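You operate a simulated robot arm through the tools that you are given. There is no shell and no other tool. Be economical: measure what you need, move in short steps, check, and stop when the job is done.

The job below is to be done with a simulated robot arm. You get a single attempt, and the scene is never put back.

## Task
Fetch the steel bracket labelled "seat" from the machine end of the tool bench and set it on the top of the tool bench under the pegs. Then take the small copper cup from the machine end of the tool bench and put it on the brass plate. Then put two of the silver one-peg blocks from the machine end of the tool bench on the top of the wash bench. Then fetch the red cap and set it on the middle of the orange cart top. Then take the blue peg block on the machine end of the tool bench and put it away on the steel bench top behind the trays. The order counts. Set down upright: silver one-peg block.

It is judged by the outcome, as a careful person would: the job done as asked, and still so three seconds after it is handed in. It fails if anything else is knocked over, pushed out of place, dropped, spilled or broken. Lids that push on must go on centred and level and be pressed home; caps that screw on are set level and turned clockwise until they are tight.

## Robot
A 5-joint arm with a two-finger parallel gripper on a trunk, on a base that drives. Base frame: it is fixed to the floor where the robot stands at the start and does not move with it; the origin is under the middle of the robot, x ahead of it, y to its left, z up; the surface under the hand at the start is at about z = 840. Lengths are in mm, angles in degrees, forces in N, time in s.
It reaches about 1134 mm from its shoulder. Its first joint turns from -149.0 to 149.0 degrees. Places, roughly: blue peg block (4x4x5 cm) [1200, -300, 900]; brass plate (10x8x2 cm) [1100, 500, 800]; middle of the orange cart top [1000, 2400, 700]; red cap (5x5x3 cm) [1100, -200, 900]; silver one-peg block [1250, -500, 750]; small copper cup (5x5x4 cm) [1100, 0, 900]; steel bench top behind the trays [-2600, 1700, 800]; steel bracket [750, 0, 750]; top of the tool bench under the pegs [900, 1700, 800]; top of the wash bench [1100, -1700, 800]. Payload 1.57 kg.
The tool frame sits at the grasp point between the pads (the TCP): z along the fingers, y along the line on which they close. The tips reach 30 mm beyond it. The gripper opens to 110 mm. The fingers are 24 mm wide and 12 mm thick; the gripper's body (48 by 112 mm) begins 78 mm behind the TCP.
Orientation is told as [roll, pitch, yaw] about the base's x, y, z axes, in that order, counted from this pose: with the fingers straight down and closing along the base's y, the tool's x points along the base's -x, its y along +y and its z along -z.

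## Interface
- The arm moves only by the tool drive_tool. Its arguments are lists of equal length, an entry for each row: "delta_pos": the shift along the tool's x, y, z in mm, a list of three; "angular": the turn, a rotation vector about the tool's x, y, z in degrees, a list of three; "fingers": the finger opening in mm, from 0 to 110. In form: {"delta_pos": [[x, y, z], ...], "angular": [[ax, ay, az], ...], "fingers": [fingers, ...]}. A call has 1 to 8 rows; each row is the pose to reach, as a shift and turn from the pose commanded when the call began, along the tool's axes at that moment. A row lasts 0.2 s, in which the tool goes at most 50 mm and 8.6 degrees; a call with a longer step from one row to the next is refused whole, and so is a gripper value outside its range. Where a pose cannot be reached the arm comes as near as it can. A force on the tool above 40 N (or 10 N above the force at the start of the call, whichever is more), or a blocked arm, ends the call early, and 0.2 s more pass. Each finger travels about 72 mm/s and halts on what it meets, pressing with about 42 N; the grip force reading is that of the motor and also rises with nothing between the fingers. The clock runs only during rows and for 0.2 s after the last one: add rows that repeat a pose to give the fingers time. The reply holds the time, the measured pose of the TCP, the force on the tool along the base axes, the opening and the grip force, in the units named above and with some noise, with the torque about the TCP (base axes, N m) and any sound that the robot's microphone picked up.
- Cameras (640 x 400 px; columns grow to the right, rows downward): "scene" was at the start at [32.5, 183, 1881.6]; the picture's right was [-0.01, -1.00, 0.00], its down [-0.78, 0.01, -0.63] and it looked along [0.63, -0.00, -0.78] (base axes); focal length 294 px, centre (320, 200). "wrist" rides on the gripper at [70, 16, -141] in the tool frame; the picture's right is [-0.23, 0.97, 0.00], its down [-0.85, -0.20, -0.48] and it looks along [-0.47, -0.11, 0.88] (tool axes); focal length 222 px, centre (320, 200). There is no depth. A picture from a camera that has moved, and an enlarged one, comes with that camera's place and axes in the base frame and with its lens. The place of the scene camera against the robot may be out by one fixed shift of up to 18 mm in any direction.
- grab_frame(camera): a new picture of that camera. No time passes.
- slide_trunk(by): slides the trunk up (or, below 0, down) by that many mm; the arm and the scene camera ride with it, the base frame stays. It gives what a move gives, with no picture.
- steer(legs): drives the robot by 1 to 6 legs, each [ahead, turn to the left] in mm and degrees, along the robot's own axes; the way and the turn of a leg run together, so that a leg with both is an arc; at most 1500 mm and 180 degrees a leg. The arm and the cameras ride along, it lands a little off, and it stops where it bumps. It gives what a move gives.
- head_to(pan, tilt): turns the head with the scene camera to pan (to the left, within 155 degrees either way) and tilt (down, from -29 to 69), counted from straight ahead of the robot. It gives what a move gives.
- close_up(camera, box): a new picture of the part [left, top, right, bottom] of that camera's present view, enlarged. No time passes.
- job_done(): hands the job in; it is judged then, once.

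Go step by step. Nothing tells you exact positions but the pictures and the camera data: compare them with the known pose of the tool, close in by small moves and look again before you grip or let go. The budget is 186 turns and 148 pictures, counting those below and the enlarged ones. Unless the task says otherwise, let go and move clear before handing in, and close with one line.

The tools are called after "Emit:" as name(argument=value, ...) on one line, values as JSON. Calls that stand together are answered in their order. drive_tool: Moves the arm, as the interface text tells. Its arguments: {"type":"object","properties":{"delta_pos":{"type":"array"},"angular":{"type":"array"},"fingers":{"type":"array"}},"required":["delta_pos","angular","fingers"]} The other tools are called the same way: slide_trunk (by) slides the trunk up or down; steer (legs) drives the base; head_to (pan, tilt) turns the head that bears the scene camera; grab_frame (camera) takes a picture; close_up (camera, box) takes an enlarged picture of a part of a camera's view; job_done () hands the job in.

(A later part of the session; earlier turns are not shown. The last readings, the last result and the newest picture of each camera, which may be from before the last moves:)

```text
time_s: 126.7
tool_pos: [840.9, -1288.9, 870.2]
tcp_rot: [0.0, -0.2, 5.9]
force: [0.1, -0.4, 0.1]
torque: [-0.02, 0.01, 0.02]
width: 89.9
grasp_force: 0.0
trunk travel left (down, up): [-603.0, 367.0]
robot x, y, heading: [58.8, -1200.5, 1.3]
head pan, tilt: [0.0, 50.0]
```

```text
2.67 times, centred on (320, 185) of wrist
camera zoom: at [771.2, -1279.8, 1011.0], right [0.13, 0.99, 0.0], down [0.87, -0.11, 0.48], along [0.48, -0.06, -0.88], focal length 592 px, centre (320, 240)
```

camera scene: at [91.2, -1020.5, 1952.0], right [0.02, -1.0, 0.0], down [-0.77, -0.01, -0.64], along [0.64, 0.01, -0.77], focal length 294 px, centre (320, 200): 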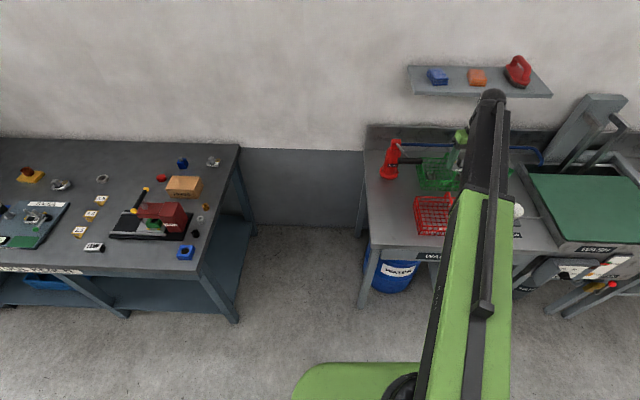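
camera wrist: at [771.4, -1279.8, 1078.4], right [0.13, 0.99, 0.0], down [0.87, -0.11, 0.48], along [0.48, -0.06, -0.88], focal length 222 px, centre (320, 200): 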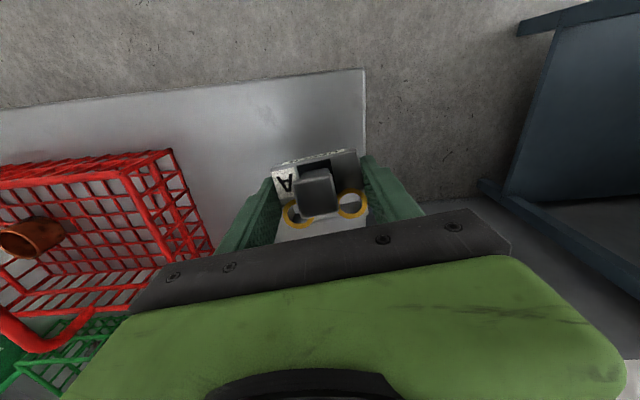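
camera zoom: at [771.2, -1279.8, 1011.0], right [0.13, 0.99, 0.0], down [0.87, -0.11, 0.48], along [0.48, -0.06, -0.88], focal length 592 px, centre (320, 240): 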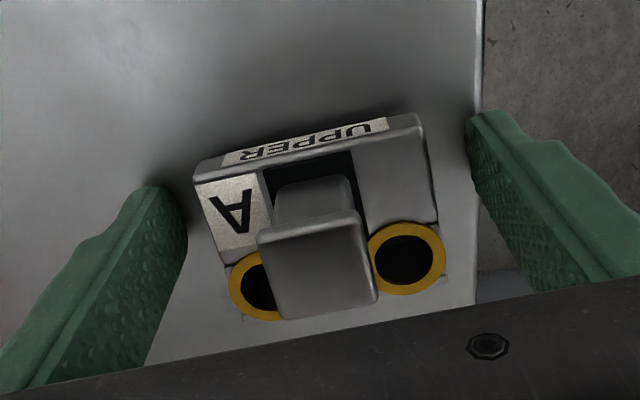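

Block A stands upright on the wash bench. Rising and retracting clear of the lever, then I'll look down to judge my base's clearance.

Emit:
slide_trunk(by=180)

Emit:
drive_tool(delta_pos=[[45, 0, 0], [90, 0, 0], [135, 0, 0], [160, 0, 0]], angular=[[0, 0, 0], [0, 0, 0], [0, 0, 0], [0, 0, 0]], fingers=[90, 90, 90, 90])

Emit:
slide_trunk(by=180)

Emit:
head_to(pan=25, tilt=69)

Emit:
grab_frame(camera="scene")

Emit:
grab_frame(camera="wrist")

```text
time_s: 128.7
tool_pos: [841.1, -1289.1, 1049.4]
tcp_rot: [0.0, -0.2, 5.9]
force: [-0.5, -0.4, 0.2]
torque: [-0.01, 0.03, 0.01]
width: 90.3
grasp_force: 0.2
trunk travel left (down, up): [-783.0, 187.0]
robot x, y, heading: [59.4, -1199.6, 1.0]
head pan, tilt: [0.0, 50.0]
```

```text
time_s: 129.7
tool_pos: [680.9, -1307.0, 1050.1]
tcp_rot: [0.0, -0.2, 5.8]
force: [0.6, -0.8, -0.2]
torque: [0.02, 0.01, -0.04]
width: 90.0
grasp_force: 0.0
trunk travel left (down, up): [-783.0, 187.0]
robot x, y, heading: [58.9, -1201.2, 1.1]
head pan, tilt: [0.0, 50.0]
```

```text
time_s: 131.7
tool_pos: [679.7, -1306.2, 1230.3]
tcp_rot: [0.1, -0.2, 5.9]
force: [0.3, -0.9, -0.3]
torque: [0.01, 0.0, 0.0]
width: 90.0
grasp_force: 0.0
trunk travel left (down, up): [-963.0, 7.0]
robot x, y, heading: [61.0, -1201.2, 1.0]
head pan, tilt: [0.0, 50.0]
```

```text
time_s: 132.6
tool_pos: [680.3, -1306.7, 1231.6]
tcp_rot: [0.0, -0.3, 5.9]
force: [0.1, 0.6, 0.4]
torque: [-0.01, 0.0, -0.01]
width: 89.9
grasp_force: 0.0
trunk travel left (down, up): [-963.0, 7.0]
robot x, y, heading: [58.9, -1195.4, 1.3]
head pan, tilt: [25.0, 68.8]
```

```text
79 pictures are left
camera scene: at [64.1, -996.9, 1932.6], right [0.44, -0.9, 0.0], down [-0.84, -0.41, -0.36], along [0.33, 0.16, -0.93], focal length 294 px, centre (320, 200)
```

scene: 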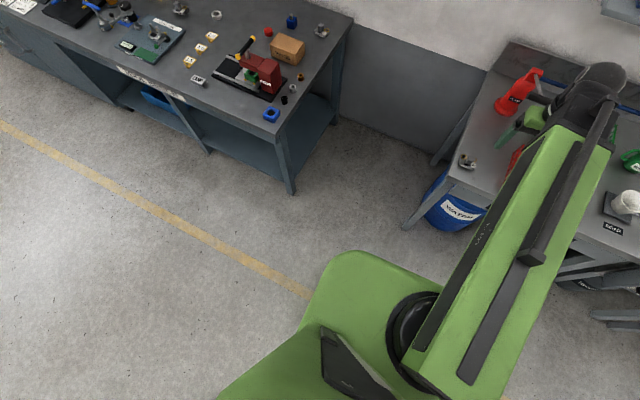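

```text
78 pictures are left
camera wrist: at [610.4, -1297.4, 1371.0], right [0.13, 0.99, 0.0], down [0.87, -0.11, 0.48], along [0.48, -0.06, -0.88], focal length 222 px, centre (320, 200)
```

wrist: 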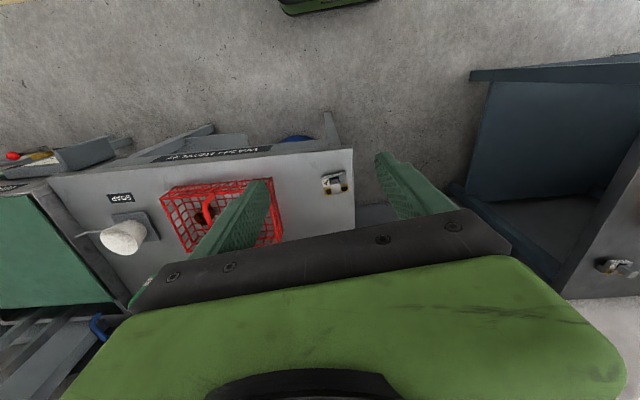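

Base front is about 310 mm ahead of centre. For the second block, "UPPER B" near (1066, 302) is easily reachable on the same part of the bench, so I'll drive back for it.

Emit:
steer(legs=[[0, 89], [1430, 0], [0, -89], [130, 0]])

Emit:
head_to(pan=0, tilt=50)

Emit:
grab_frame(camera="scene")

Emit:
grab_frame(camera="wrist")

```text
time_s: 148.2
tool_pos: [850.6, 90.6, 1230.0]
tcp_rot: [0.0, -0.1, 2.2]
force: [0.8, 0.9, -0.8]
torque: [-0.04, 0.06, 0.0]
width: 90.1
grasp_force: 0.0
trunk travel left (down, up): [-963.0, 7.0]
robot x, y, heading: [236.0, 205.3, -1.7]
head pan, tilt: [25.0, 68.8]
```

```text
time_s: 149.1
tool_pos: [849.0, 90.2, 1229.2]
tcp_rot: [0.0, -0.2, 2.1]
force: [-0.2, -0.6, -0.2]
torque: [0.01, 0.01, -0.01]
width: 89.8
grasp_force: 0.2
trunk travel left (down, up): [-963.0, 7.0]
robot x, y, heading: [234.5, 204.3, -1.7]
head pan, tilt: [0.0, 50.0]
```

```text
77 pictures are left
camera scene: at [274.4, 380.0, 1954.5], right [-0.03, -1.0, 0.0], down [-0.77, 0.02, -0.64], along [0.64, -0.02, -0.77], focal length 294 px, centre (320, 200)
```

scene: 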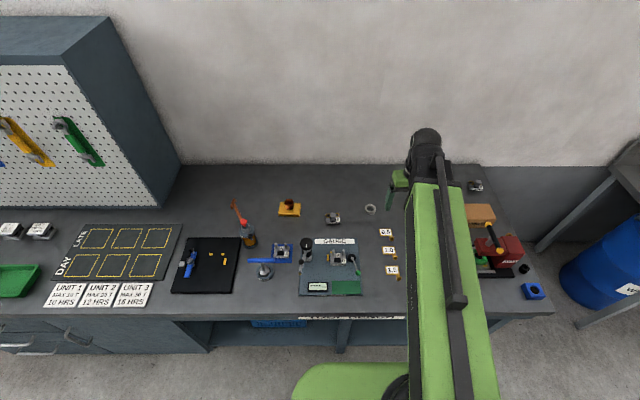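

```text
76 pictures are left
camera wrist: at [779.1, 104.5, 1370.9], right [0.19, 0.98, 0.0], down [0.86, -0.17, 0.48], along [0.47, -0.09, -0.88], focal length 222 px, centre (320, 200)
```

wrist: 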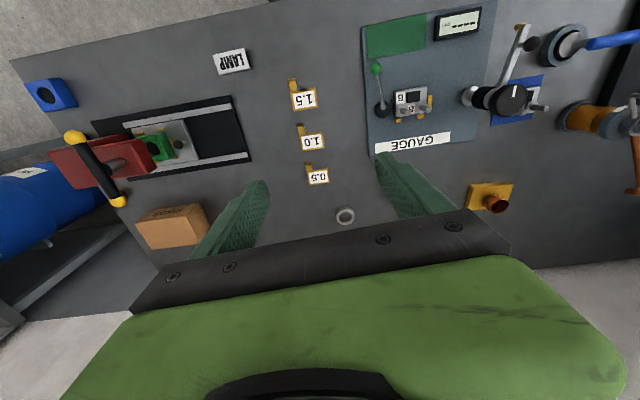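

Emit:
drive_tool(delta_pos=[[-32, 29, 0], [-64, 58, 0], [-96, 87, 0], [-127, 116, 0], [-159, 144, 0], [-190, 173, 0], [-222, 202, 0]], angular=[[0, 0, 0], [0, 0, 0], [0, 0, 0], [0, 0, 0], [0, 0, 0], [0, 0, 0], [0, 0, 0]], fingers=[90, 90, 90, 90, 90, 90, 90])

Emit:
slide_trunk(by=-220)

Emit:
grab_frame(camera="wrist")

```text
time_s: 150.7
tool_pos: [1062.1, 302.8, 1229.7]
tcp_rot: [0.0, -0.1, 2.1]
force: [0.3, -1.0, 0.7]
torque: [-0.02, 0.01, 0.03]
width: 90.2
grasp_force: 0.0
trunk travel left (down, up): [-963.0, 7.0]
robot x, y, heading: [234.6, 204.8, -1.7]
head pan, tilt: [0.0, 50.0]
```

```text
time_s: 153.0
tool_pos: [1061.1, 303.3, 1010.5]
tcp_rot: [0.0, -0.3, 2.3]
force: [0.1, 0.2, -0.3]
torque: [-0.01, 0.01, 0.02]
width: 89.9
grasp_force: 0.1
trunk travel left (down, up): [-743.0, 227.0]
robot x, y, heading: [238.0, 203.3, -1.8]
head pan, tilt: [0.0, 50.0]
```

```text
75 pictures are left
camera wrist: at [991.4, 317.1, 1151.1], right [0.19, 0.98, 0.0], down [0.86, -0.17, 0.48], along [0.47, -0.09, -0.88], focal length 222 px, centre (320, 200)
```

wrist: 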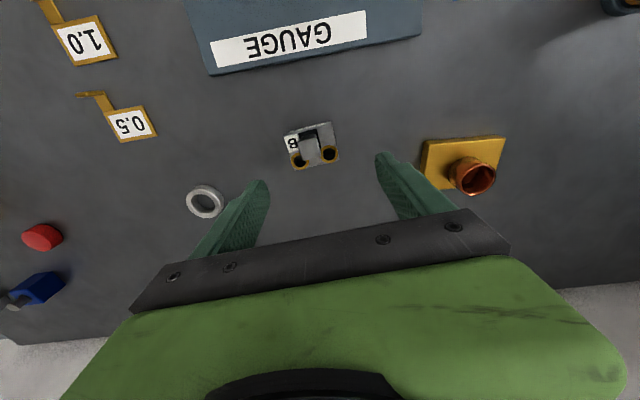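

Emit:
drive_tool(delta_pos=[[-4, -11, 0], [-4, -11, 0]], angular=[[0, 0, 0], [0, 0, 0]], fingers=[95, 95])

Emit:
slide_trunk(by=-82)

Emit:
close_up(camera="wrist", box=[200, 110, 440, 260])

```text
time_s: 153.6
tool_pos: [1064.9, 291.3, 1011.0]
tcp_rot: [0.0, -0.2, 2.2]
force: [-0.4, 0.4, 0.0]
torque: [0.04, 0.03, 0.0]
width: 95.1
grasp_force: 0.1
trunk travel left (down, up): [-743.0, 227.0]
robot x, y, heading: [236.8, 205.7, -1.9]
head pan, tilt: [0.0, 50.0]
```

```text
time_s: 154.8
tool_pos: [1064.0, 291.4, 927.8]
tcp_rot: [0.0, -0.2, 2.1]
force: [0.0, -0.1, 0.4]
torque: [0.01, 0.01, -0.02]
width: 95.0
grasp_force: 0.0
trunk travel left (down, up): [-661.0, 309.0]
robot x, y, heading: [235.4, 205.4, -1.6]
head pan, tilt: [0.0, 50.0]
```

```text
2.67 times, centred on (320, 185) of wrist
camera zoom: at [995.0, 305.6, 1069.1], right [0.19, 0.98, 0.0], down [0.86, -0.17, 0.48], along [0.47, -0.09, -0.88], focal length 592 px, centre (320, 240)
```

zoom: 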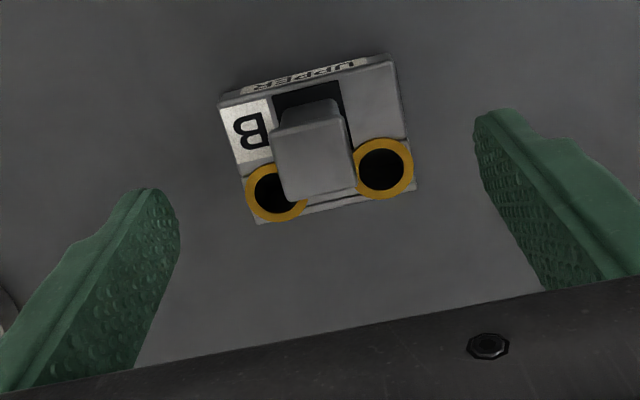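

Alignment matches the first block. Lowering and gripping.

Emit:
slide_trunk(by=-50)

Emit:
drive_tool(delta_pos=[[0, 0, 0], [0, 0, 0], [0, 0, 0], [0, 0, 0]], angular=[[0, 0, 0], [0, 0, 0], [0, 0, 0], [0, 0, 0]], fingers=[75, 55, 40, 40])

Emit:
slide_trunk(by=350)

Emit:
grab_frame(camera="wrist")

```text
time_s: 155.7
tool_pos: [1065.7, 291.2, 878.1]
tcp_rot: [0.0, -0.1, 2.1]
force: [-0.5, 0.7, -0.9]
torque: [0.0, 0.03, -0.02]
width: 95.1
grasp_force: 0.1
trunk travel left (down, up): [-611.0, 359.0]
robot x, y, heading: [234.6, 201.7, -1.8]
head pan, tilt: [0.0, 50.0]
```

```text
time_s: 156.7
tool_pos: [1065.3, 291.1, 878.1]
tcp_rot: [0.1, -0.2, 2.1]
force: [0.2, -2.3, 1.6]
torque: [-0.06, 0.05, 0.03]
width: 63.7
grasp_force: 42.4
trunk travel left (down, up): [-611.0, 359.0]
robot x, y, heading: [237.0, 201.4, -2.1]
head pan, tilt: [0.0, 50.0]
```

```text
time_s: 160.1
tool_pos: [1065.0, 291.5, 1227.5]
tcp_rot: [0.0, -0.2, 2.2]
force: [-0.5, -0.4, -3.9]
torque: [-0.01, -0.02, -0.01]
width: 63.9
grasp_force: 41.9
trunk travel left (down, up): [-961.0, 9.0]
robot x, y, heading: [234.7, 202.8, -1.9]
head pan, tilt: [0.0, 50.0]
```

```text
73 pictures are left
camera wrist: at [995.5, 305.8, 1368.7], right [0.19, 0.98, 0.0], down [0.86, -0.17, 0.48], along [0.47, -0.09, -0.88], focal length 222 px, centre (320, 200)
```

wrist: 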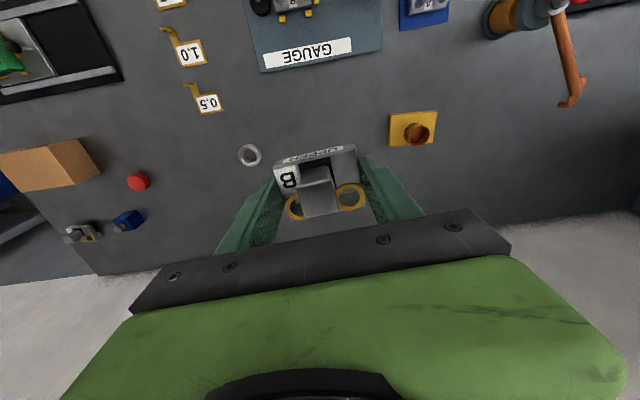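

Block B is held. Retracting the arm, then driving to the wash bench with the hand kept well back from the lever.

Emit:
drive_tool(delta_pos=[[44, -17, 0], [88, -35, 0], [132, -52, 0], [176, -70, 0], [218, -87, 0], [218, -87, 0]], angular=[[0, 0, 0], [0, 0, 0], [0, 0, 0], [0, 0, 0], [0, 0, 0], [0, 0, 0]], fingers=[40, 40, 40, 40, 40, 40])

Emit:
steer(legs=[[-200, 0], [0, -88], [1500, 0], [0, 90]])

Emit:
grab_frame(camera="wrist")

Emit:
grab_frame(camera="scene")

```text
time_s: 161.5
tool_pos: [849.6, 200.1, 1227.4]
tcp_rot: [0.0, -0.1, 2.2]
force: [0.0, 0.9, -4.8]
torque: [-0.01, 0.01, 0.01]
width: 63.8
grasp_force: 41.4
trunk travel left (down, up): [-961.0, 9.0]
robot x, y, heading: [237.6, 203.6, -1.6]
head pan, tilt: [0.0, 50.0]
```

```text
time_s: 177.8
tool_pos: [740.0, -1228.2, 1228.0]
tcp_rot: [0.0, -0.2, 7.9]
force: [0.0, -1.0, -3.3]
torque: [0.04, -0.01, 0.0]
width: 63.9
grasp_force: 42.2
trunk travel left (down, up): [-961.0, 9.0]
robot x, y, heading: [129.3, -1282.6, 3.9]
head pan, tilt: [0.0, 50.0]
```

```text
72 pictures are left
camera wrist: at [669.8, -1220.7, 1368.9], right [0.09, 1.0, 0.0], down [0.87, -0.08, 0.48], along [0.48, -0.04, -0.88], focal length 222 px, centre (320, 200)
```

wrist: 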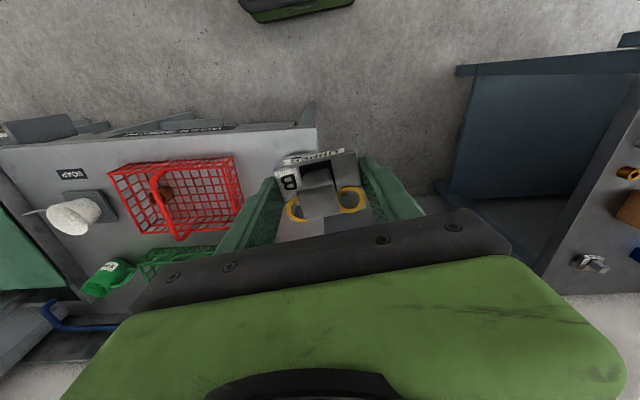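

```text
71 pictures are left
camera scene: at [150.6, -1105.7, 1952.8], right [0.07, -1.0, 0.0], down [-0.76, -0.05, -0.64], along [0.64, 0.05, -0.77], focal length 294 px, centre (320, 200)
```

scene: 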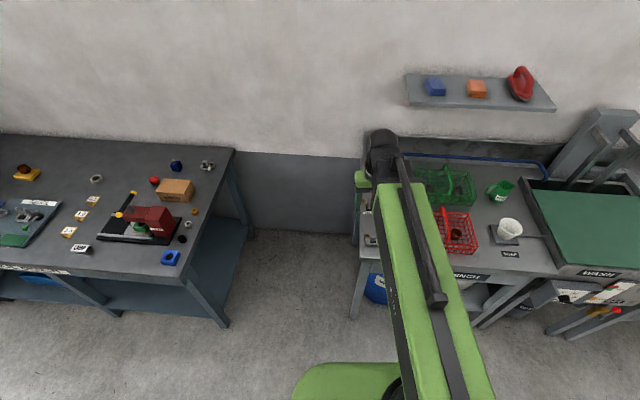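

Emit:
drive_tool(delta_pos=[[-10, -38, 0], [-20, -76, 0], [-30, -114, 0], [-40, -151, 0], [-40, -151, 0]], angular=[[0, 0, 0], [0, 0, 0], [0, 0, 0], [0, 0, 0], [0, 0, 0]], fingers=[40, 40, 40, 40, 40])

Emit:
slide_trunk(by=-200)

Emit:
grab_frame(camera="wrist")

Emit:
close_up(camera="scene", box=[320, 90, 480, 250])

```text
time_s: 179.0
tool_pos: [799.6, -1372.8, 1228.6]
tcp_rot: [0.0, -0.2, 7.9]
force: [-0.2, -0.1, -3.4]
torque: [-0.01, 0.0, -0.03]
width: 63.8
grasp_force: 41.8
trunk travel left (down, up): [-961.0, 9.0]
robot x, y, heading: [128.2, -1283.1, 3.8]
head pan, tilt: [0.0, 50.0]
```

```text
time_s: 181.1
tool_pos: [800.7, -1372.7, 1028.0]
tcp_rot: [0.2, -0.2, 8.0]
force: [0.0, -0.6, -2.8]
torque: [0.02, 0.0, -0.01]
width: 63.8
grasp_force: 41.8
trunk travel left (down, up): [-761.0, 209.0]
robot x, y, heading: [126.9, -1279.1, 4.2]
head pan, tilt: [0.0, 50.0]
```

```text
70 pictures are left
camera wrist: at [729.2, -1365.7, 1168.9], right [0.09, 1.0, 0.0], down [0.87, -0.08, 0.48], along [0.48, -0.04, -0.88], focal length 222 px, centre (320, 200)
```

wrist: 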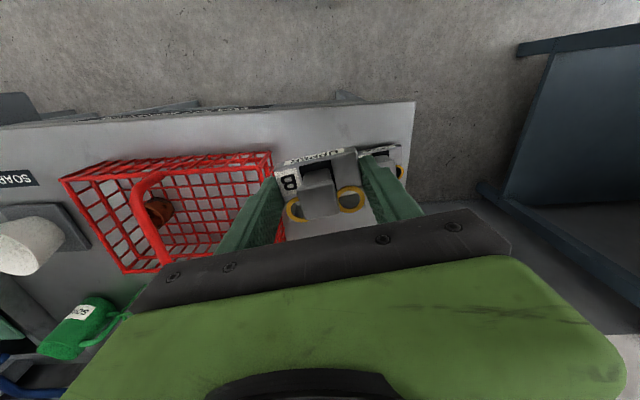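

```text
2.50 times, centred on (400, 170) of scene
camera zoom: at [150.0, -1103.4, 1752.5], right [0.07, -1.0, 0.0], down [-0.76, -0.05, -0.64], along [0.64, 0.04, -0.77], focal length 735 px, centre (120, 275)
```

zoom: 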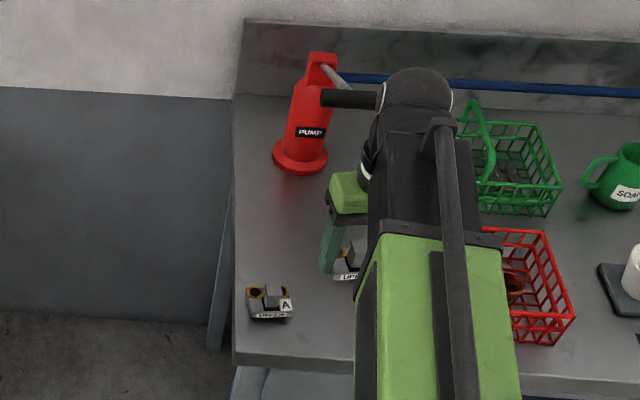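

Basket rim is around y -1435 and block A ends at y -1321, so there's room between them at y -1368. Nudging and lowering.

Emit:
drive_tool(delta_pos=[[2, 5, 0]], angular=[[0, 0, 0]], fingers=[40])

Emit:
slide_trunk(by=-100)

Emit:
grab_frame(camera="wrist")

Emit:
close_up(camera="scene", box=[350, 110, 450, 210])

```text
time_s: 181.5
tool_pos: [797.7, -1367.0, 1027.9]
tcp_rot: [0.1, -0.2, 8.0]
force: [-0.2, -0.3, -3.6]
torque: [-0.01, 0.01, 0.03]
width: 64.1
grasp_force: 42.2
trunk travel left (down, up): [-761.0, 209.0]
robot x, y, heading: [131.2, -1280.2, 4.1]
head pan, tilt: [0.0, 50.0]
```

```text
time_s: 182.9
tool_pos: [796.9, -1369.4, 928.3]
tcp_rot: [0.0, -0.2, 7.9]
force: [-0.6, -1.2, -2.8]
torque: [-0.02, 0.0, 0.0]
width: 63.7
grasp_force: 41.9
trunk travel left (down, up): [-661.0, 309.0]
robot x, y, heading: [129.3, -1280.0, 4.0]
head pan, tilt: [0.0, 50.0]
```

```text
68 pictures are left
camera wrist: at [726.8, -1361.1, 1068.9], right [0.09, 1.0, 0.0], down [0.87, -0.08, 0.48], along [0.48, -0.04, -0.88], focal length 222 px, centre (320, 200)
```

wrist: 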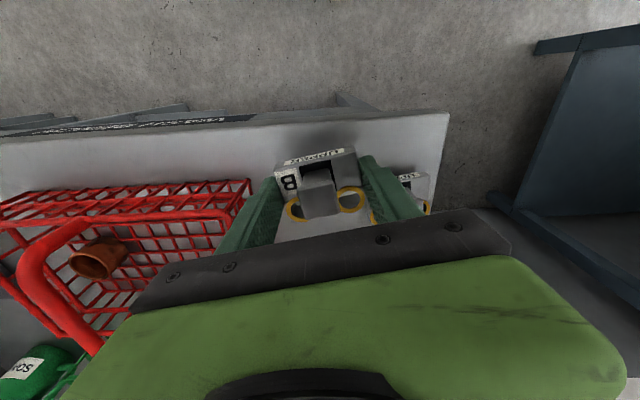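

```text
4.00 times, centred on (400, 160) of scene
camera zoom: at [150.0, -1103.4, 1652.5], right [0.07, -1.0, 0.0], down [-0.76, -0.05, -0.64], along [0.64, 0.04, -0.77], focal length 1176 px, centre (0, 360)
```

zoom: 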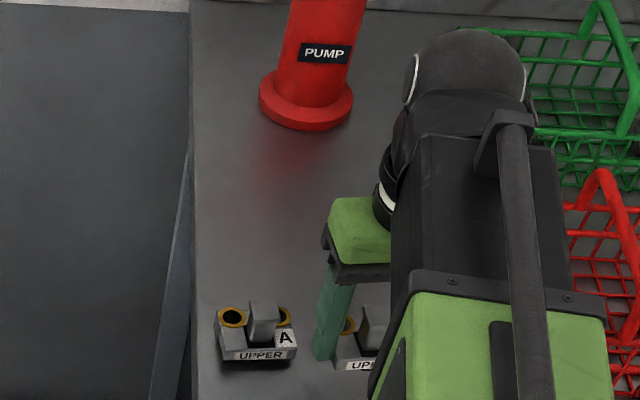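

Emit:
slide_trunk(by=-49)

Emit:
slide_trunk(by=-2)

Emit:
slide_trunk(by=-1.5)

Emit:
close_up(camera="wrist", box=[200, 110, 440, 260])

```text
time_s: 183.8
tool_pos: [798.1, -1368.1, 878.9]
tcp_rot: [0.1, 0.0, 7.8]
force: [1.1, 0.2, -3.6]
torque: [-0.02, 0.02, 0.02]
width: 63.9
grasp_force: 42.3
trunk travel left (down, up): [-612.0, 358.0]
robot x, y, heading: [127.4, -1284.3, 4.0]
head pan, tilt: [0.0, 50.0]
```

```text
time_s: 184.3
tool_pos: [797.2, -1368.1, 878.7]
tcp_rot: [-0.1, -0.3, 7.9]
force: [6.7, -0.2, 16.8]
torque: [-0.08, 0.0, -0.01]
width: 63.8
grasp_force: 42.0
trunk travel left (down, up): [-610.0, 360.0]
robot x, y, heading: [127.6, -1283.2, 4.1]
head pan, tilt: [0.0, 50.0]
```

```text
time_s: 184.8
tool_pos: [796.3, -1367.7, 876.9]
tcp_rot: [-0.1, -0.3, 7.9]
force: [5.6, -1.4, 25.6]
torque: [0.09, -0.13, -0.04]
width: 63.8
grasp_force: 41.9
trunk travel left (down, up): [-609.0, 361.0]
robot x, y, heading: [125.7, -1278.9, 4.4]
head pan, tilt: [0.0, 50.0]
```

```text
2.67 times, centred on (320, 185) of wrist
camera zoom: at [725.4, -1361.0, 1017.5], right [0.09, 1.0, 0.0], down [0.87, -0.08, 0.48], along [0.48, -0.04, -0.88], focal length 592 px, centre (320, 240)
```

zoom: 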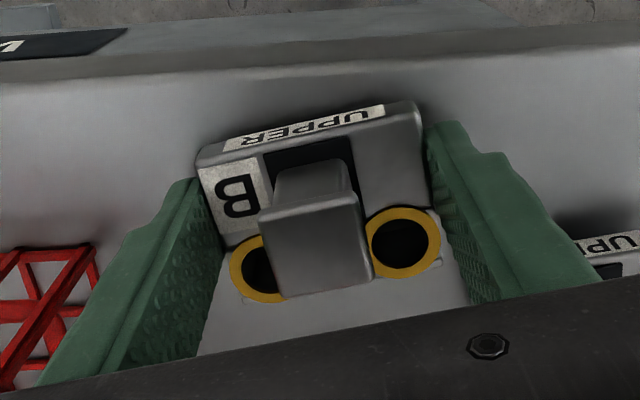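

Block B is resting on the bench. I'll ease off, open to 72 and rise.

Emit:
slide_trunk(by=1.5)

Emit:
drive_tool(delta_pos=[[0, 0, 0], [0, 0, 0], [0, 0, 0]], angular=[[0, 0, 0], [0, 0, 0], [0, 0, 0]], fingers=[68, 73, 73])

Emit:
slide_trunk(by=60)

Emit:
grab_frame(camera="wrist")

```text
time_s: 185.3
tool_pos: [796.7, -1367.6, 876.9]
tcp_rot: [0.0, -0.1, 7.8]
force: [-1.6, 0.4, 0.5]
torque: [-0.13, -0.02, -0.04]
width: 63.5
grasp_force: 41.4
trunk travel left (down, up): [-610.0, 360.0]
robot x, y, heading: [125.7, -1282.5, 4.3]
head pan, tilt: [0.0, 50.0]
```

```text
time_s: 186.1
tool_pos: [797.3, -1368.6, 876.6]
tcp_rot: [0.1, -0.3, 7.8]
force: [0.1, -0.2, 0.2]
torque: [-0.01, 0.02, -0.04]
width: 73.0
grasp_force: 0.0
trunk travel left (down, up): [-610.0, 360.0]
robot x, y, heading: [129.1, -1282.5, 4.1]
head pan, tilt: [0.0, 50.0]
```

```text
time_s: 187.1
tool_pos: [796.7, -1367.9, 937.8]
tcp_rot: [0.0, -0.2, 7.8]
force: [-0.5, -0.4, -0.1]
torque: [0.01, 0.02, -0.01]
width: 72.7
grasp_force: 0.1
trunk travel left (down, up): [-670.0, 300.0]
robot x, y, heading: [130.6, -1282.0, 3.9]
head pan, tilt: [0.0, 50.0]
```

```text
65 pictures are left
camera wrist: at [726.6, -1360.9, 1078.0], right [0.09, 1.0, 0.0], down [0.87, -0.08, 0.48], along [0.48, -0.04, -0.88], focal length 222 px, centre (320, 200)
```

wrist: 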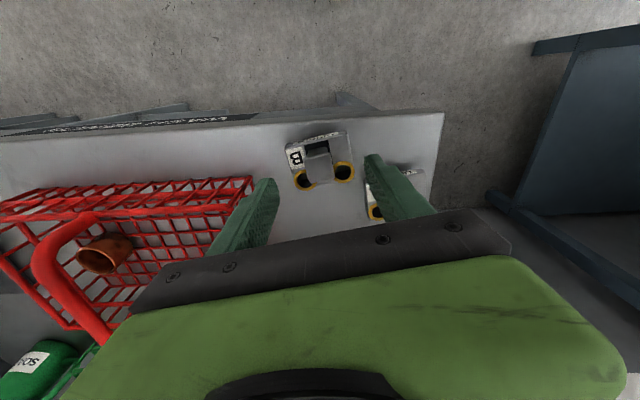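

Both silver blocks stand upright on the wash bench. Rising and driving back for the red cap near (1120, -184).

Emit:
slide_trunk(by=290)

Emit:
steer(legs=[[0, 86], [1180, 0], [0, -90], [100, 0]])

Emit:
grab_frame(camera="wrist")

Emit:
grab_frame(camera="scene")

```text
time_s: 190.0
tool_pos: [796.7, -1368.2, 1227.0]
tcp_rot: [0.0, -0.2, 7.9]
force: [-0.1, 0.8, 0.3]
torque: [-0.04, -0.01, -0.02]
width: 73.0
grasp_force: 0.1
trunk travel left (down, up): [-960.0, 10.0]
robot x, y, heading: [129.9, -1284.6, 4.0]
head pan, tilt: [0.0, 50.0]
```

```text
time_s: 204.3
tool_pos: [888.1, -214.2, 1227.0]
tcp_rot: [0.0, 0.0, 4.8]
force: [-0.1, -0.2, 0.5]
torque: [0.06, 0.04, -0.02]
width: 73.0
grasp_force: 0.1
trunk travel left (down, up): [-960.0, 10.0]
robot x, y, heading: [222.4, -122.6, 1.7]
head pan, tilt: [0.0, 50.0]
```

```text
64 pictures are left
camera wrist: at [817.4, -203.7, 1367.6], right [0.14, 0.99, 0.0], down [0.87, -0.13, 0.48], along [0.48, -0.07, -0.88], focal length 222 px, centre (320, 200)
```

wrist: 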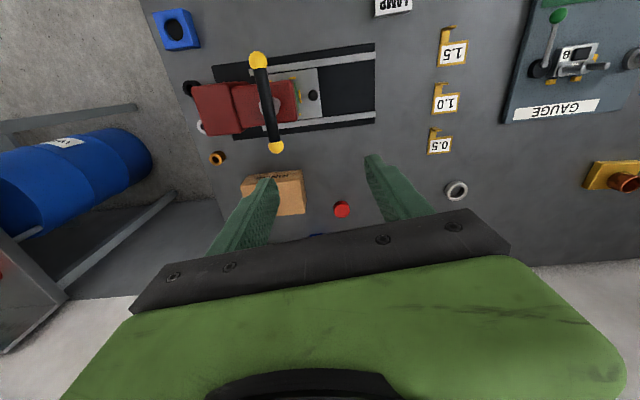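

```text
63 pictures are left
camera scene: at [253.0, 55.2, 1951.6], right [0.03, -1.0, 0.0], down [-0.77, -0.02, -0.64], along [0.64, 0.02, -0.77], focal length 294 px, centre (320, 200)
```

scene: 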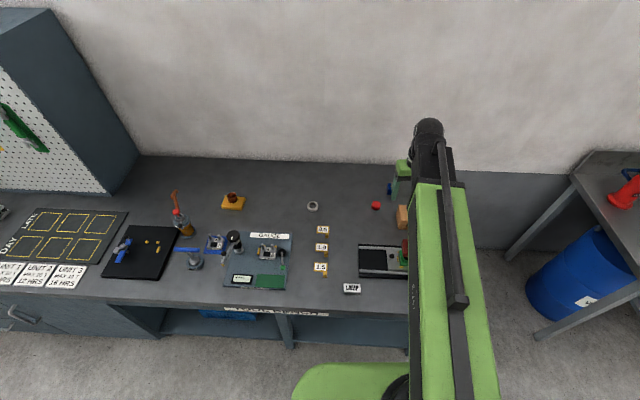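

Red cap at about (1120, -190). Moving over it.

Emit:
drive_tool(delta_pos=[[-46, 1, 0], [-92, 2, 0], [-138, 3, 0], [-184, 4, 0], [-230, 5, 0], [-230, 5, 0]], angular=[[0, 0, 0], [0, 0, 0], [0, 0, 0], [0, 0, 0], [0, 0, 0], [0, 0, 0]], fingers=[75, 75, 75, 75, 75, 75])

Emit:
slide_trunk(by=-220)

Emit:
grab_frame(camera="wrist")

```text
time_s: 205.7
tool_pos: [1114.8, -185.1, 1228.1]
tcp_rot: [0.0, -0.2, 4.8]
force: [0.0, 1.1, 0.4]
torque: [-0.01, 0.0, 0.01]
width: 74.8
grasp_force: 0.1
trunk travel left (down, up): [-960.0, 10.0]
robot x, y, heading: [217.7, -124.5, 1.6]
head pan, tilt: [0.0, 50.0]
```

```text
time_s: 208.0
tool_pos: [1114.1, -184.6, 1007.9]
tcp_rot: [0.0, -0.2, 4.9]
force: [-0.2, -0.1, -0.6]
torque: [-0.02, 0.03, 0.0]
width: 75.2
grasp_force: 0.1
trunk travel left (down, up): [-740.0, 230.0]
robot x, y, heading: [223.9, -120.2, 1.4]
head pan, tilt: [0.0, 50.0]
```

```text
62 pictures are left
camera wrist: at [1044.3, -174.6, 1148.1], right [0.14, 0.99, 0.0], down [0.87, -0.13, 0.48], along [0.48, -0.07, -0.88], focal length 222 px, centre (320, 200)
```

wrist: 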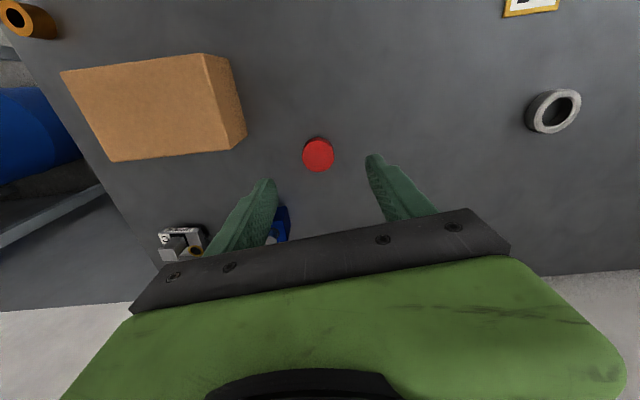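

Emit:
drive_tool(delta_pos=[[-13, -6, 0], [-13, -6, 0]], angular=[[0, 0, 0], [0, 0, 0]], fingers=[75, 75])

Emit:
slide_trunk(by=-85)

Emit:
close_up(camera="wrist", box=[200, 110, 440, 260])

```text
time_s: 208.6
tool_pos: [1126.5, -190.9, 1006.9]
tcp_rot: [0.0, -0.2, 4.9]
force: [0.0, 0.1, -0.3]
torque: [-0.03, 0.01, -0.01]
width: 74.7
grasp_force: 0.0
trunk travel left (down, up): [-740.0, 230.0]
robot x, y, heading: [222.1, -121.1, 1.7]
head pan, tilt: [0.0, 50.0]
```

```text
time_s: 209.8
tool_pos: [1127.8, -190.6, 921.9]
tcp_rot: [0.0, -0.2, 4.8]
force: [0.8, 0.3, -0.7]
torque: [0.0, -0.02, 0.01]
width: 74.9
grasp_force: 0.1
trunk travel left (down, up): [-655.0, 315.0]
robot x, y, heading: [222.6, -123.2, 1.6]
head pan, tilt: [0.0, 50.0]
```

```text
2.67 times, centred on (320, 185) of wrist
camera zoom: at [1057.6, -180.0, 1063.1], right [0.14, 0.99, 0.0], down [0.87, -0.13, 0.48], along [0.48, -0.07, -0.88], focal length 592 px, centre (320, 240)
```

zoom: 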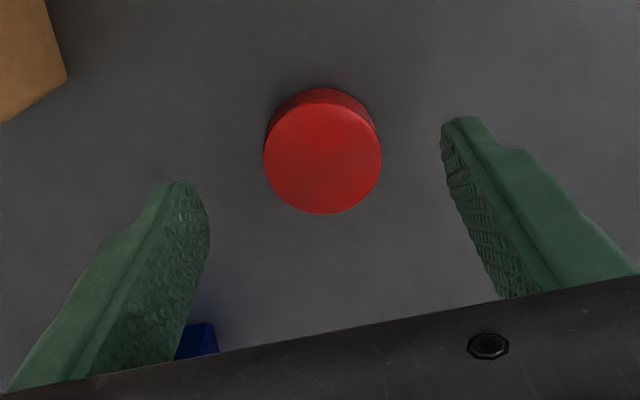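

Centred. Lowering and gripping the cap.

Emit:
drive_tool(delta_pos=[[-3, 0, 0]], angular=[[0, 0, 0]], fingers=[75])

Emit:
slide_trunk(by=-46)

Emit:
drive_tool(delta_pos=[[0, 0, 0], [0, 0, 0], [0, 0, 0], [0, 0, 0]], angular=[[0, 0, 0], [0, 0, 0], [0, 0, 0], [0, 0, 0]], fingers=[60, 45, 25, 25])

Emit:
slide_trunk(by=350)

Emit:
grab_frame(camera="wrist")

```text
time_s: 210.2
tool_pos: [1130.2, -190.5, 922.6]
tcp_rot: [-0.1, -0.1, 4.7]
force: [-0.2, 0.5, -0.1]
torque: [-0.05, 0.0, -0.03]
width: 74.8
grasp_force: 0.1
trunk travel left (down, up): [-655.0, 315.0]
robot x, y, heading: [223.7, -120.0, 1.5]
head pan, tilt: [0.0, 50.0]
```

```text
time_s: 211.1
tool_pos: [1131.0, -191.3, 876.6]
tcp_rot: [0.0, -0.3, 4.7]
force: [-0.4, -0.3, -0.2]
torque: [-0.02, 0.02, -0.01]
width: 74.9
grasp_force: 0.1
trunk travel left (down, up): [-609.0, 361.0]
robot x, y, heading: [222.9, -119.8, 1.8]
head pan, tilt: [0.0, 50.0]
```

```text
time_s: 212.1
tool_pos: [1130.2, -190.5, 876.2]
tcp_rot: [0.0, -0.1, 4.9]
force: [0.0, 0.9, 0.9]
torque: [-0.01, 0.02, 0.0]
width: 42.2
grasp_force: 41.9
trunk travel left (down, up): [-609.0, 361.0]
robot x, y, heading: [223.3, -121.2, 1.6]
head pan, tilt: [0.0, 50.0]
```

```text
time_s: 215.5
tool_pos: [1130.3, -189.7, 1226.4]
tcp_rot: [0.0, -0.2, 4.9]
force: [-0.1, 1.0, -0.8]
torque: [0.02, 0.06, -0.01]
width: 41.9
grasp_force: 41.4
trunk travel left (down, up): [-959.0, 11.0]
robot x, y, heading: [220.8, -122.9, 2.0]
head pan, tilt: [0.0, 50.0]
```

```text
60 pictures are left
camera wrist: at [1060.3, -179.4, 1366.9], right [0.14, 0.99, 0.0], down [0.87, -0.13, 0.48], along [0.48, -0.07, -0.88], focal length 222 px, centre (320, 200)
```

wrist: 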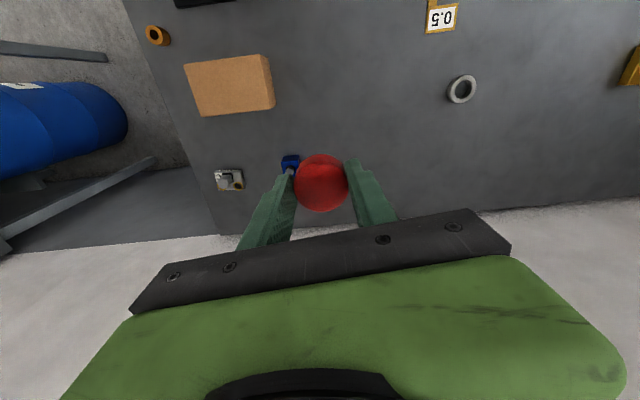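

Cap is held. Retracting and driving to the orange cart near (990, 2410).

Emit:
drive_tool(delta_pos=[[40, 15, 0], [80, 31, 0], [120, 46, 0], [160, 62, 0], [200, 78, 0], [240, 93, 0], [280, 109, 0], [280, 109, 0]], angular=[[0, 0, 0], [0, 0, 0], [0, 0, 0], [0, 0, 0], [0, 0, 0], [0, 0, 0], [0, 0, 0], [0, 0, 0]], fingers=[25, 25, 25, 25, 25, 25, 25, 25])

Emit:
steer(legs=[[-180, 0], [0, 88], [1500, 0]])

Emit:
steer(legs=[[850, 0], [0, -88]])

Emit:
grab_frame(camera="scene")

```text
time_s: 217.3
tool_pos: [839.7, -105.3, 1226.0]
tcp_rot: [0.0, -0.1, 4.8]
force: [0.1, 0.1, -0.2]
torque: [-0.04, 0.02, 0.0]
width: 42.0
grasp_force: 42.1
trunk travel left (down, up): [-959.0, 11.0]
robot x, y, heading: [221.4, -120.9, 1.5]
head pan, tilt: [0.0, 50.0]
```

```text
time_s: 229.8
tool_pos: [66.9, 2039.4, 1225.7]
tcp_rot: [0.0, -0.2, 92.5]
force: [-0.2, 0.0, 0.3]
torque: [0.02, -0.01, -0.01]
width: 42.2
grasp_force: 41.8
trunk travel left (down, up): [-959.0, 11.0]
robot x, y, heading: [58.5, 1422.7, 89.9]
head pan, tilt: [0.0, 50.0]
```

```text
time_s: 238.1
tool_pos: [668.3, 2316.2, 1226.3]
tcp_rot: [0.1, -0.3, 6.9]
force: [-0.7, 0.1, -0.2]
torque: [0.03, 0.04, 0.01]
width: 42.0
grasp_force: 41.9
trunk travel left (down, up): [-959.0, 11.0]
robot x, y, heading: [55.2, 2243.5, 3.9]
head pan, tilt: [0.0, 50.0]
```

```text
59 pictures are left
camera scene: at [76.2, 2419.6, 1950.6], right [0.07, -1.0, 0.0], down [-0.76, -0.05, -0.64], along [0.64, 0.05, -0.77], focal length 294 px, centre (320, 200)
```

scene: 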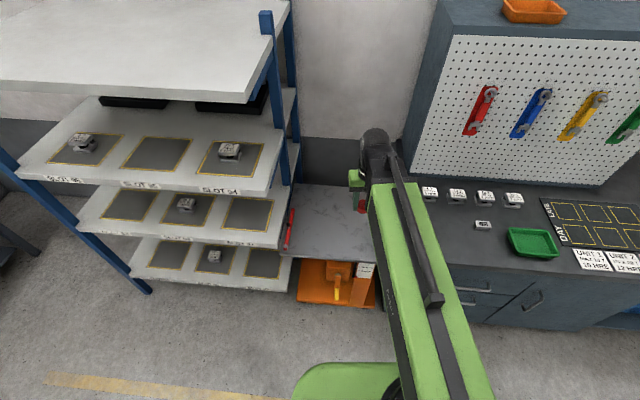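

The cart top spans about x 780–1220, y 2140–2635, so its middle is near (995, 2392). Driving 70 mm ahead and moving over it.

Emit:
steer(legs=[[70, 0]])

Emit:
drive_tool(delta_pos=[[-44, 7, 0], [-88, 13, 0], [-132, 20, 0], [-176, 26, 0], [-220, 33, 0], [-262, 39, 0], [-262, 39, 0]], angular=[[0, 0, 0], [0, 0, 0], [0, 0, 0], [0, 0, 0], [0, 0, 0], [0, 0, 0], [0, 0, 0]], fingers=[25, 25, 25, 25, 25, 25, 25])

Emit:
grab_frame(camera="wrist")

Emit:
grab_frame(camera="scene")

```text
time_s: 239.1
tool_pos: [741.8, 2324.4, 1224.1]
tcp_rot: [-0.1, 0.0, 6.9]
force: [0.5, 0.0, -0.9]
torque: [-0.02, 0.05, -0.01]
width: 41.8
grasp_force: 41.9
trunk travel left (down, up): [-959.0, 11.0]
robot x, y, heading: [125.5, 2244.5, 4.2]
head pan, tilt: [0.0, 50.0]
```

```text
time_s: 240.7
tool_pos: [1000.3, 2395.8, 1226.5]
tcp_rot: [0.0, -0.2, 7.0]
force: [0.2, -0.5, -0.4]
torque: [0.0, -0.01, -0.03]
width: 42.1
grasp_force: 42.1
trunk travel left (down, up): [-959.0, 11.0]
robot x, y, heading: [122.1, 2247.7, 3.7]
head pan, tilt: [0.0, 50.0]
```

```text
58 pictures are left
camera wrist: at [929.7, 2404.3, 1367.4], right [0.11, 0.99, 0.0], down [0.87, -0.1, 0.48], along [0.48, -0.05, -0.88], focal length 222 px, centre (320, 200)
```

wrist: 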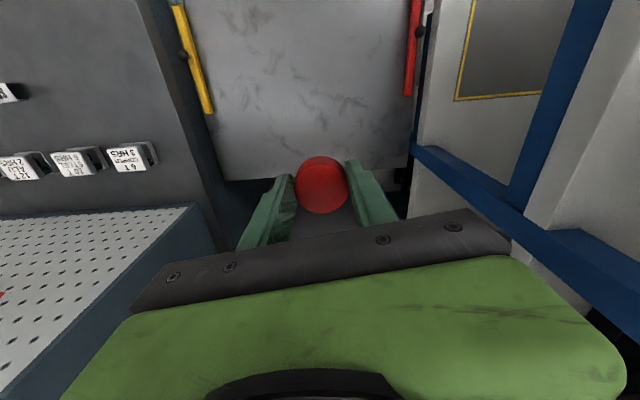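

```text
57 pictures are left
camera scene: at [147.2, 2426.6, 1950.5], right [0.07, -1.0, 0.0], down [-0.76, -0.05, -0.64], along [0.64, 0.05, -0.77], focal length 294 px, centre (320, 200)
```

scene: 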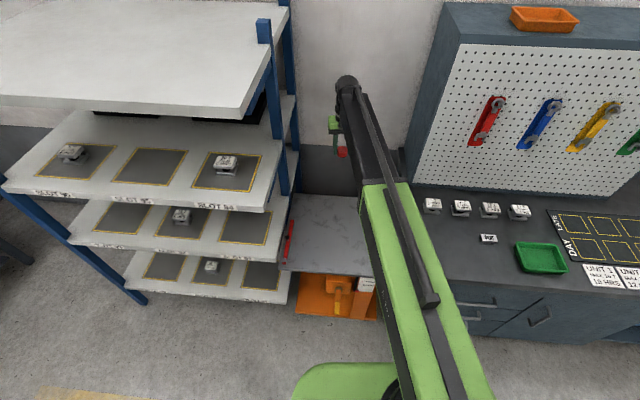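

Measured middle of the cart top is about (985, 2372). Shifting there and lowering in stages.

Emit:
drive_tool(delta_pos=[[18, -22, 0], [18, -22, 0]], angular=[[0, 0, 0], [0, 0, 0]], fingers=[25, 25])

Emit:
slide_trunk(by=-350)

Emit:
grab_frame(camera="wrist")

Emit:
grab_frame(camera="scene")

```text
time_s: 241.3
tool_pos: [983.7, 2371.2, 1225.6]
tcp_rot: [0.1, -0.1, 6.8]
force: [0.2, 0.6, 0.8]
torque: [-0.01, 0.0, 0.0]
width: 41.9
grasp_force: 42.3
trunk travel left (down, up): [-959.0, 11.0]
robot x, y, heading: [127.5, 2245.4, 3.8]
head pan, tilt: [0.0, 50.0]
```

```text
time_s: 244.7
tool_pos: [982.2, 2370.8, 876.6]
tcp_rot: [-0.1, -0.1, 6.9]
force: [-0.1, -0.3, -0.5]
torque: [0.01, 0.01, -0.02]
width: 42.0
grasp_force: 41.9
trunk travel left (down, up): [-609.0, 361.0]
robot x, y, heading: [128.7, 2245.7, 4.0]
head pan, tilt: [0.0, 50.0]
```

```text
56 pictures are left
camera wrist: at [912.7, 2379.3, 1017.0], right [0.11, 0.99, 0.0], down [0.87, -0.1, 0.48], along [0.48, -0.05, -0.88], focal length 222 px, centre (320, 200)
```

wrist: 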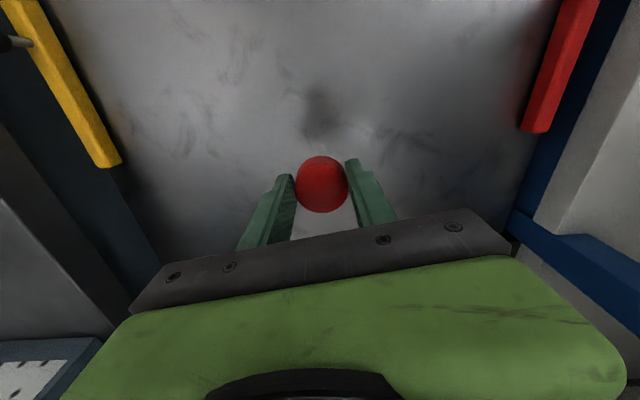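

```text
55 pictures are left
camera scene: at [148.0, 2426.7, 1600.5], right [0.07, -1.0, 0.0], down [-0.76, -0.05, -0.64], along [0.64, 0.05, -0.77], focal length 294 px, centre (320, 200)
```

scene: 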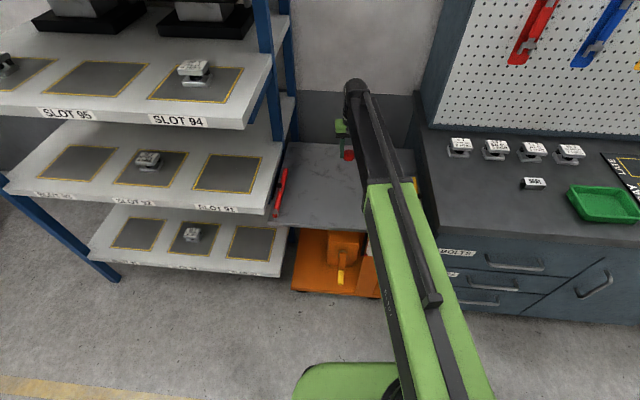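

Centring between the yellow and red side bars looks right. Lowering further.

Emit:
slide_trunk(by=-118)

Emit:
grab_frame(camera="wrist")

```text
time_s: 246.0
tool_pos: [982.7, 2371.4, 770.7]
tcp_rot: [0.0, -0.6, 6.9]
force: [-2.0, 0.3, 48.6]
torque: [-0.03, 0.62, -0.09]
width: 42.1
grasp_force: 42.1
trunk travel left (down, up): [-499.0, 471.0]
robot x, y, heading: [128.7, 2249.5, 4.2]
head pan, tilt: [0.0, 50.0]
stopped: the force on the tool passed its limit at 316 N (the readings are from after the stop); the commanded pose is now the measured one
```

```text
54 pictures are left
camera wrist: at [910.4, 2379.1, 910.4], right [0.11, 0.99, 0.0], down [0.87, -0.1, 0.49], along [0.49, -0.05, -0.87], focal length 222 px, centre (320, 200)
```

wrist: 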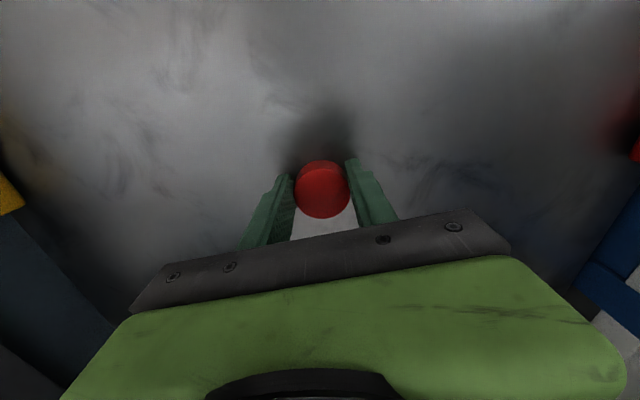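

The cart top was higher than assumed (about z 737) and the cap touched hard. Easing off.

Emit:
slide_trunk(by=3)

Emit:
close_up(camera="wrist", box=[200, 110, 440, 260])

```text
time_s: 246.5
tool_pos: [984.0, 2371.4, 770.1]
tcp_rot: [0.0, -0.7, 7.0]
force: [-7.0, 0.4, 16.6]
torque: [-0.01, 0.41, 0.06]
width: 41.9
grasp_force: 42.0
trunk travel left (down, up): [-502.0, 468.0]
robot x, y, heading: [125.4, 2250.1, 3.9]
head pan, tilt: [0.0, 50.0]
```

```text
2.67 times, centred on (320, 185) of wrist
camera zoom: at [912.3, 2379.3, 910.5], right [0.11, 0.99, 0.0], down [0.87, -0.1, 0.49], along [0.48, -0.05, -0.87], focal length 592 px, centre (320, 240)
```

zoom: 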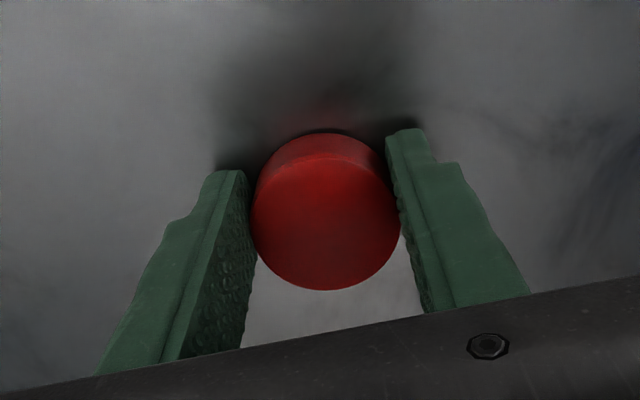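

Emit:
slide_trunk(by=1.5)

Emit:
drive_tool(delta_pos=[[0, 0, 0], [0, 0, 0], [0, 0, 0]], angular=[[0, 0, 0], [0, 0, 0], [0, 0, 0]], fingers=[46, 60, 75])

Emit:
slide_trunk(by=100)

Emit:
grab_frame(camera="wrist")

```text
time_s: 247.0
tool_pos: [985.8, 2370.5, 770.9]
tcp_rot: [0.0, -0.4, 6.9]
force: [0.3, -0.4, 1.4]
torque: [-0.04, 0.02, 0.03]
width: 41.9
grasp_force: 42.2
trunk travel left (down, up): [-503.0, 467.0]
robot x, y, heading: [128.9, 2247.2, 4.1]
head pan, tilt: [0.0, 50.0]
```

```text
time_s: 247.8
tool_pos: [984.7, 2370.0, 769.7]
tcp_rot: [0.0, -0.4, 7.0]
force: [0.2, 0.4, 1.0]
torque: [-0.01, 0.01, -0.03]
width: 74.8
grasp_force: 0.1
trunk travel left (down, up): [-503.0, 467.0]
robot x, y, heading: [127.6, 2248.8, 3.8]
head pan, tilt: [0.0, 50.0]
```

```text
time_s: 249.1
tool_pos: [985.9, 2371.5, 870.8]
tcp_rot: [0.0, -0.5, 6.9]
force: [-0.1, 0.5, -0.3]
torque: [0.03, 0.01, 0.01]
width: 74.9
grasp_force: 0.0
trunk travel left (down, up): [-603.0, 367.0]
robot x, y, heading: [125.4, 2247.9, 3.9]
head pan, tilt: [0.0, 50.0]
```

```text
52 pictures are left
camera wrist: at [913.9, 2379.5, 1010.7], right [0.11, 0.99, 0.0], down [0.87, -0.1, 0.49], along [0.48, -0.05, -0.87], focal length 222 px, centre (320, 200)
```

wrist: 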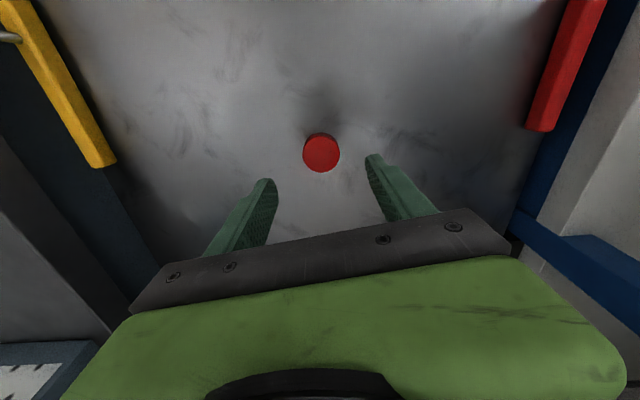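

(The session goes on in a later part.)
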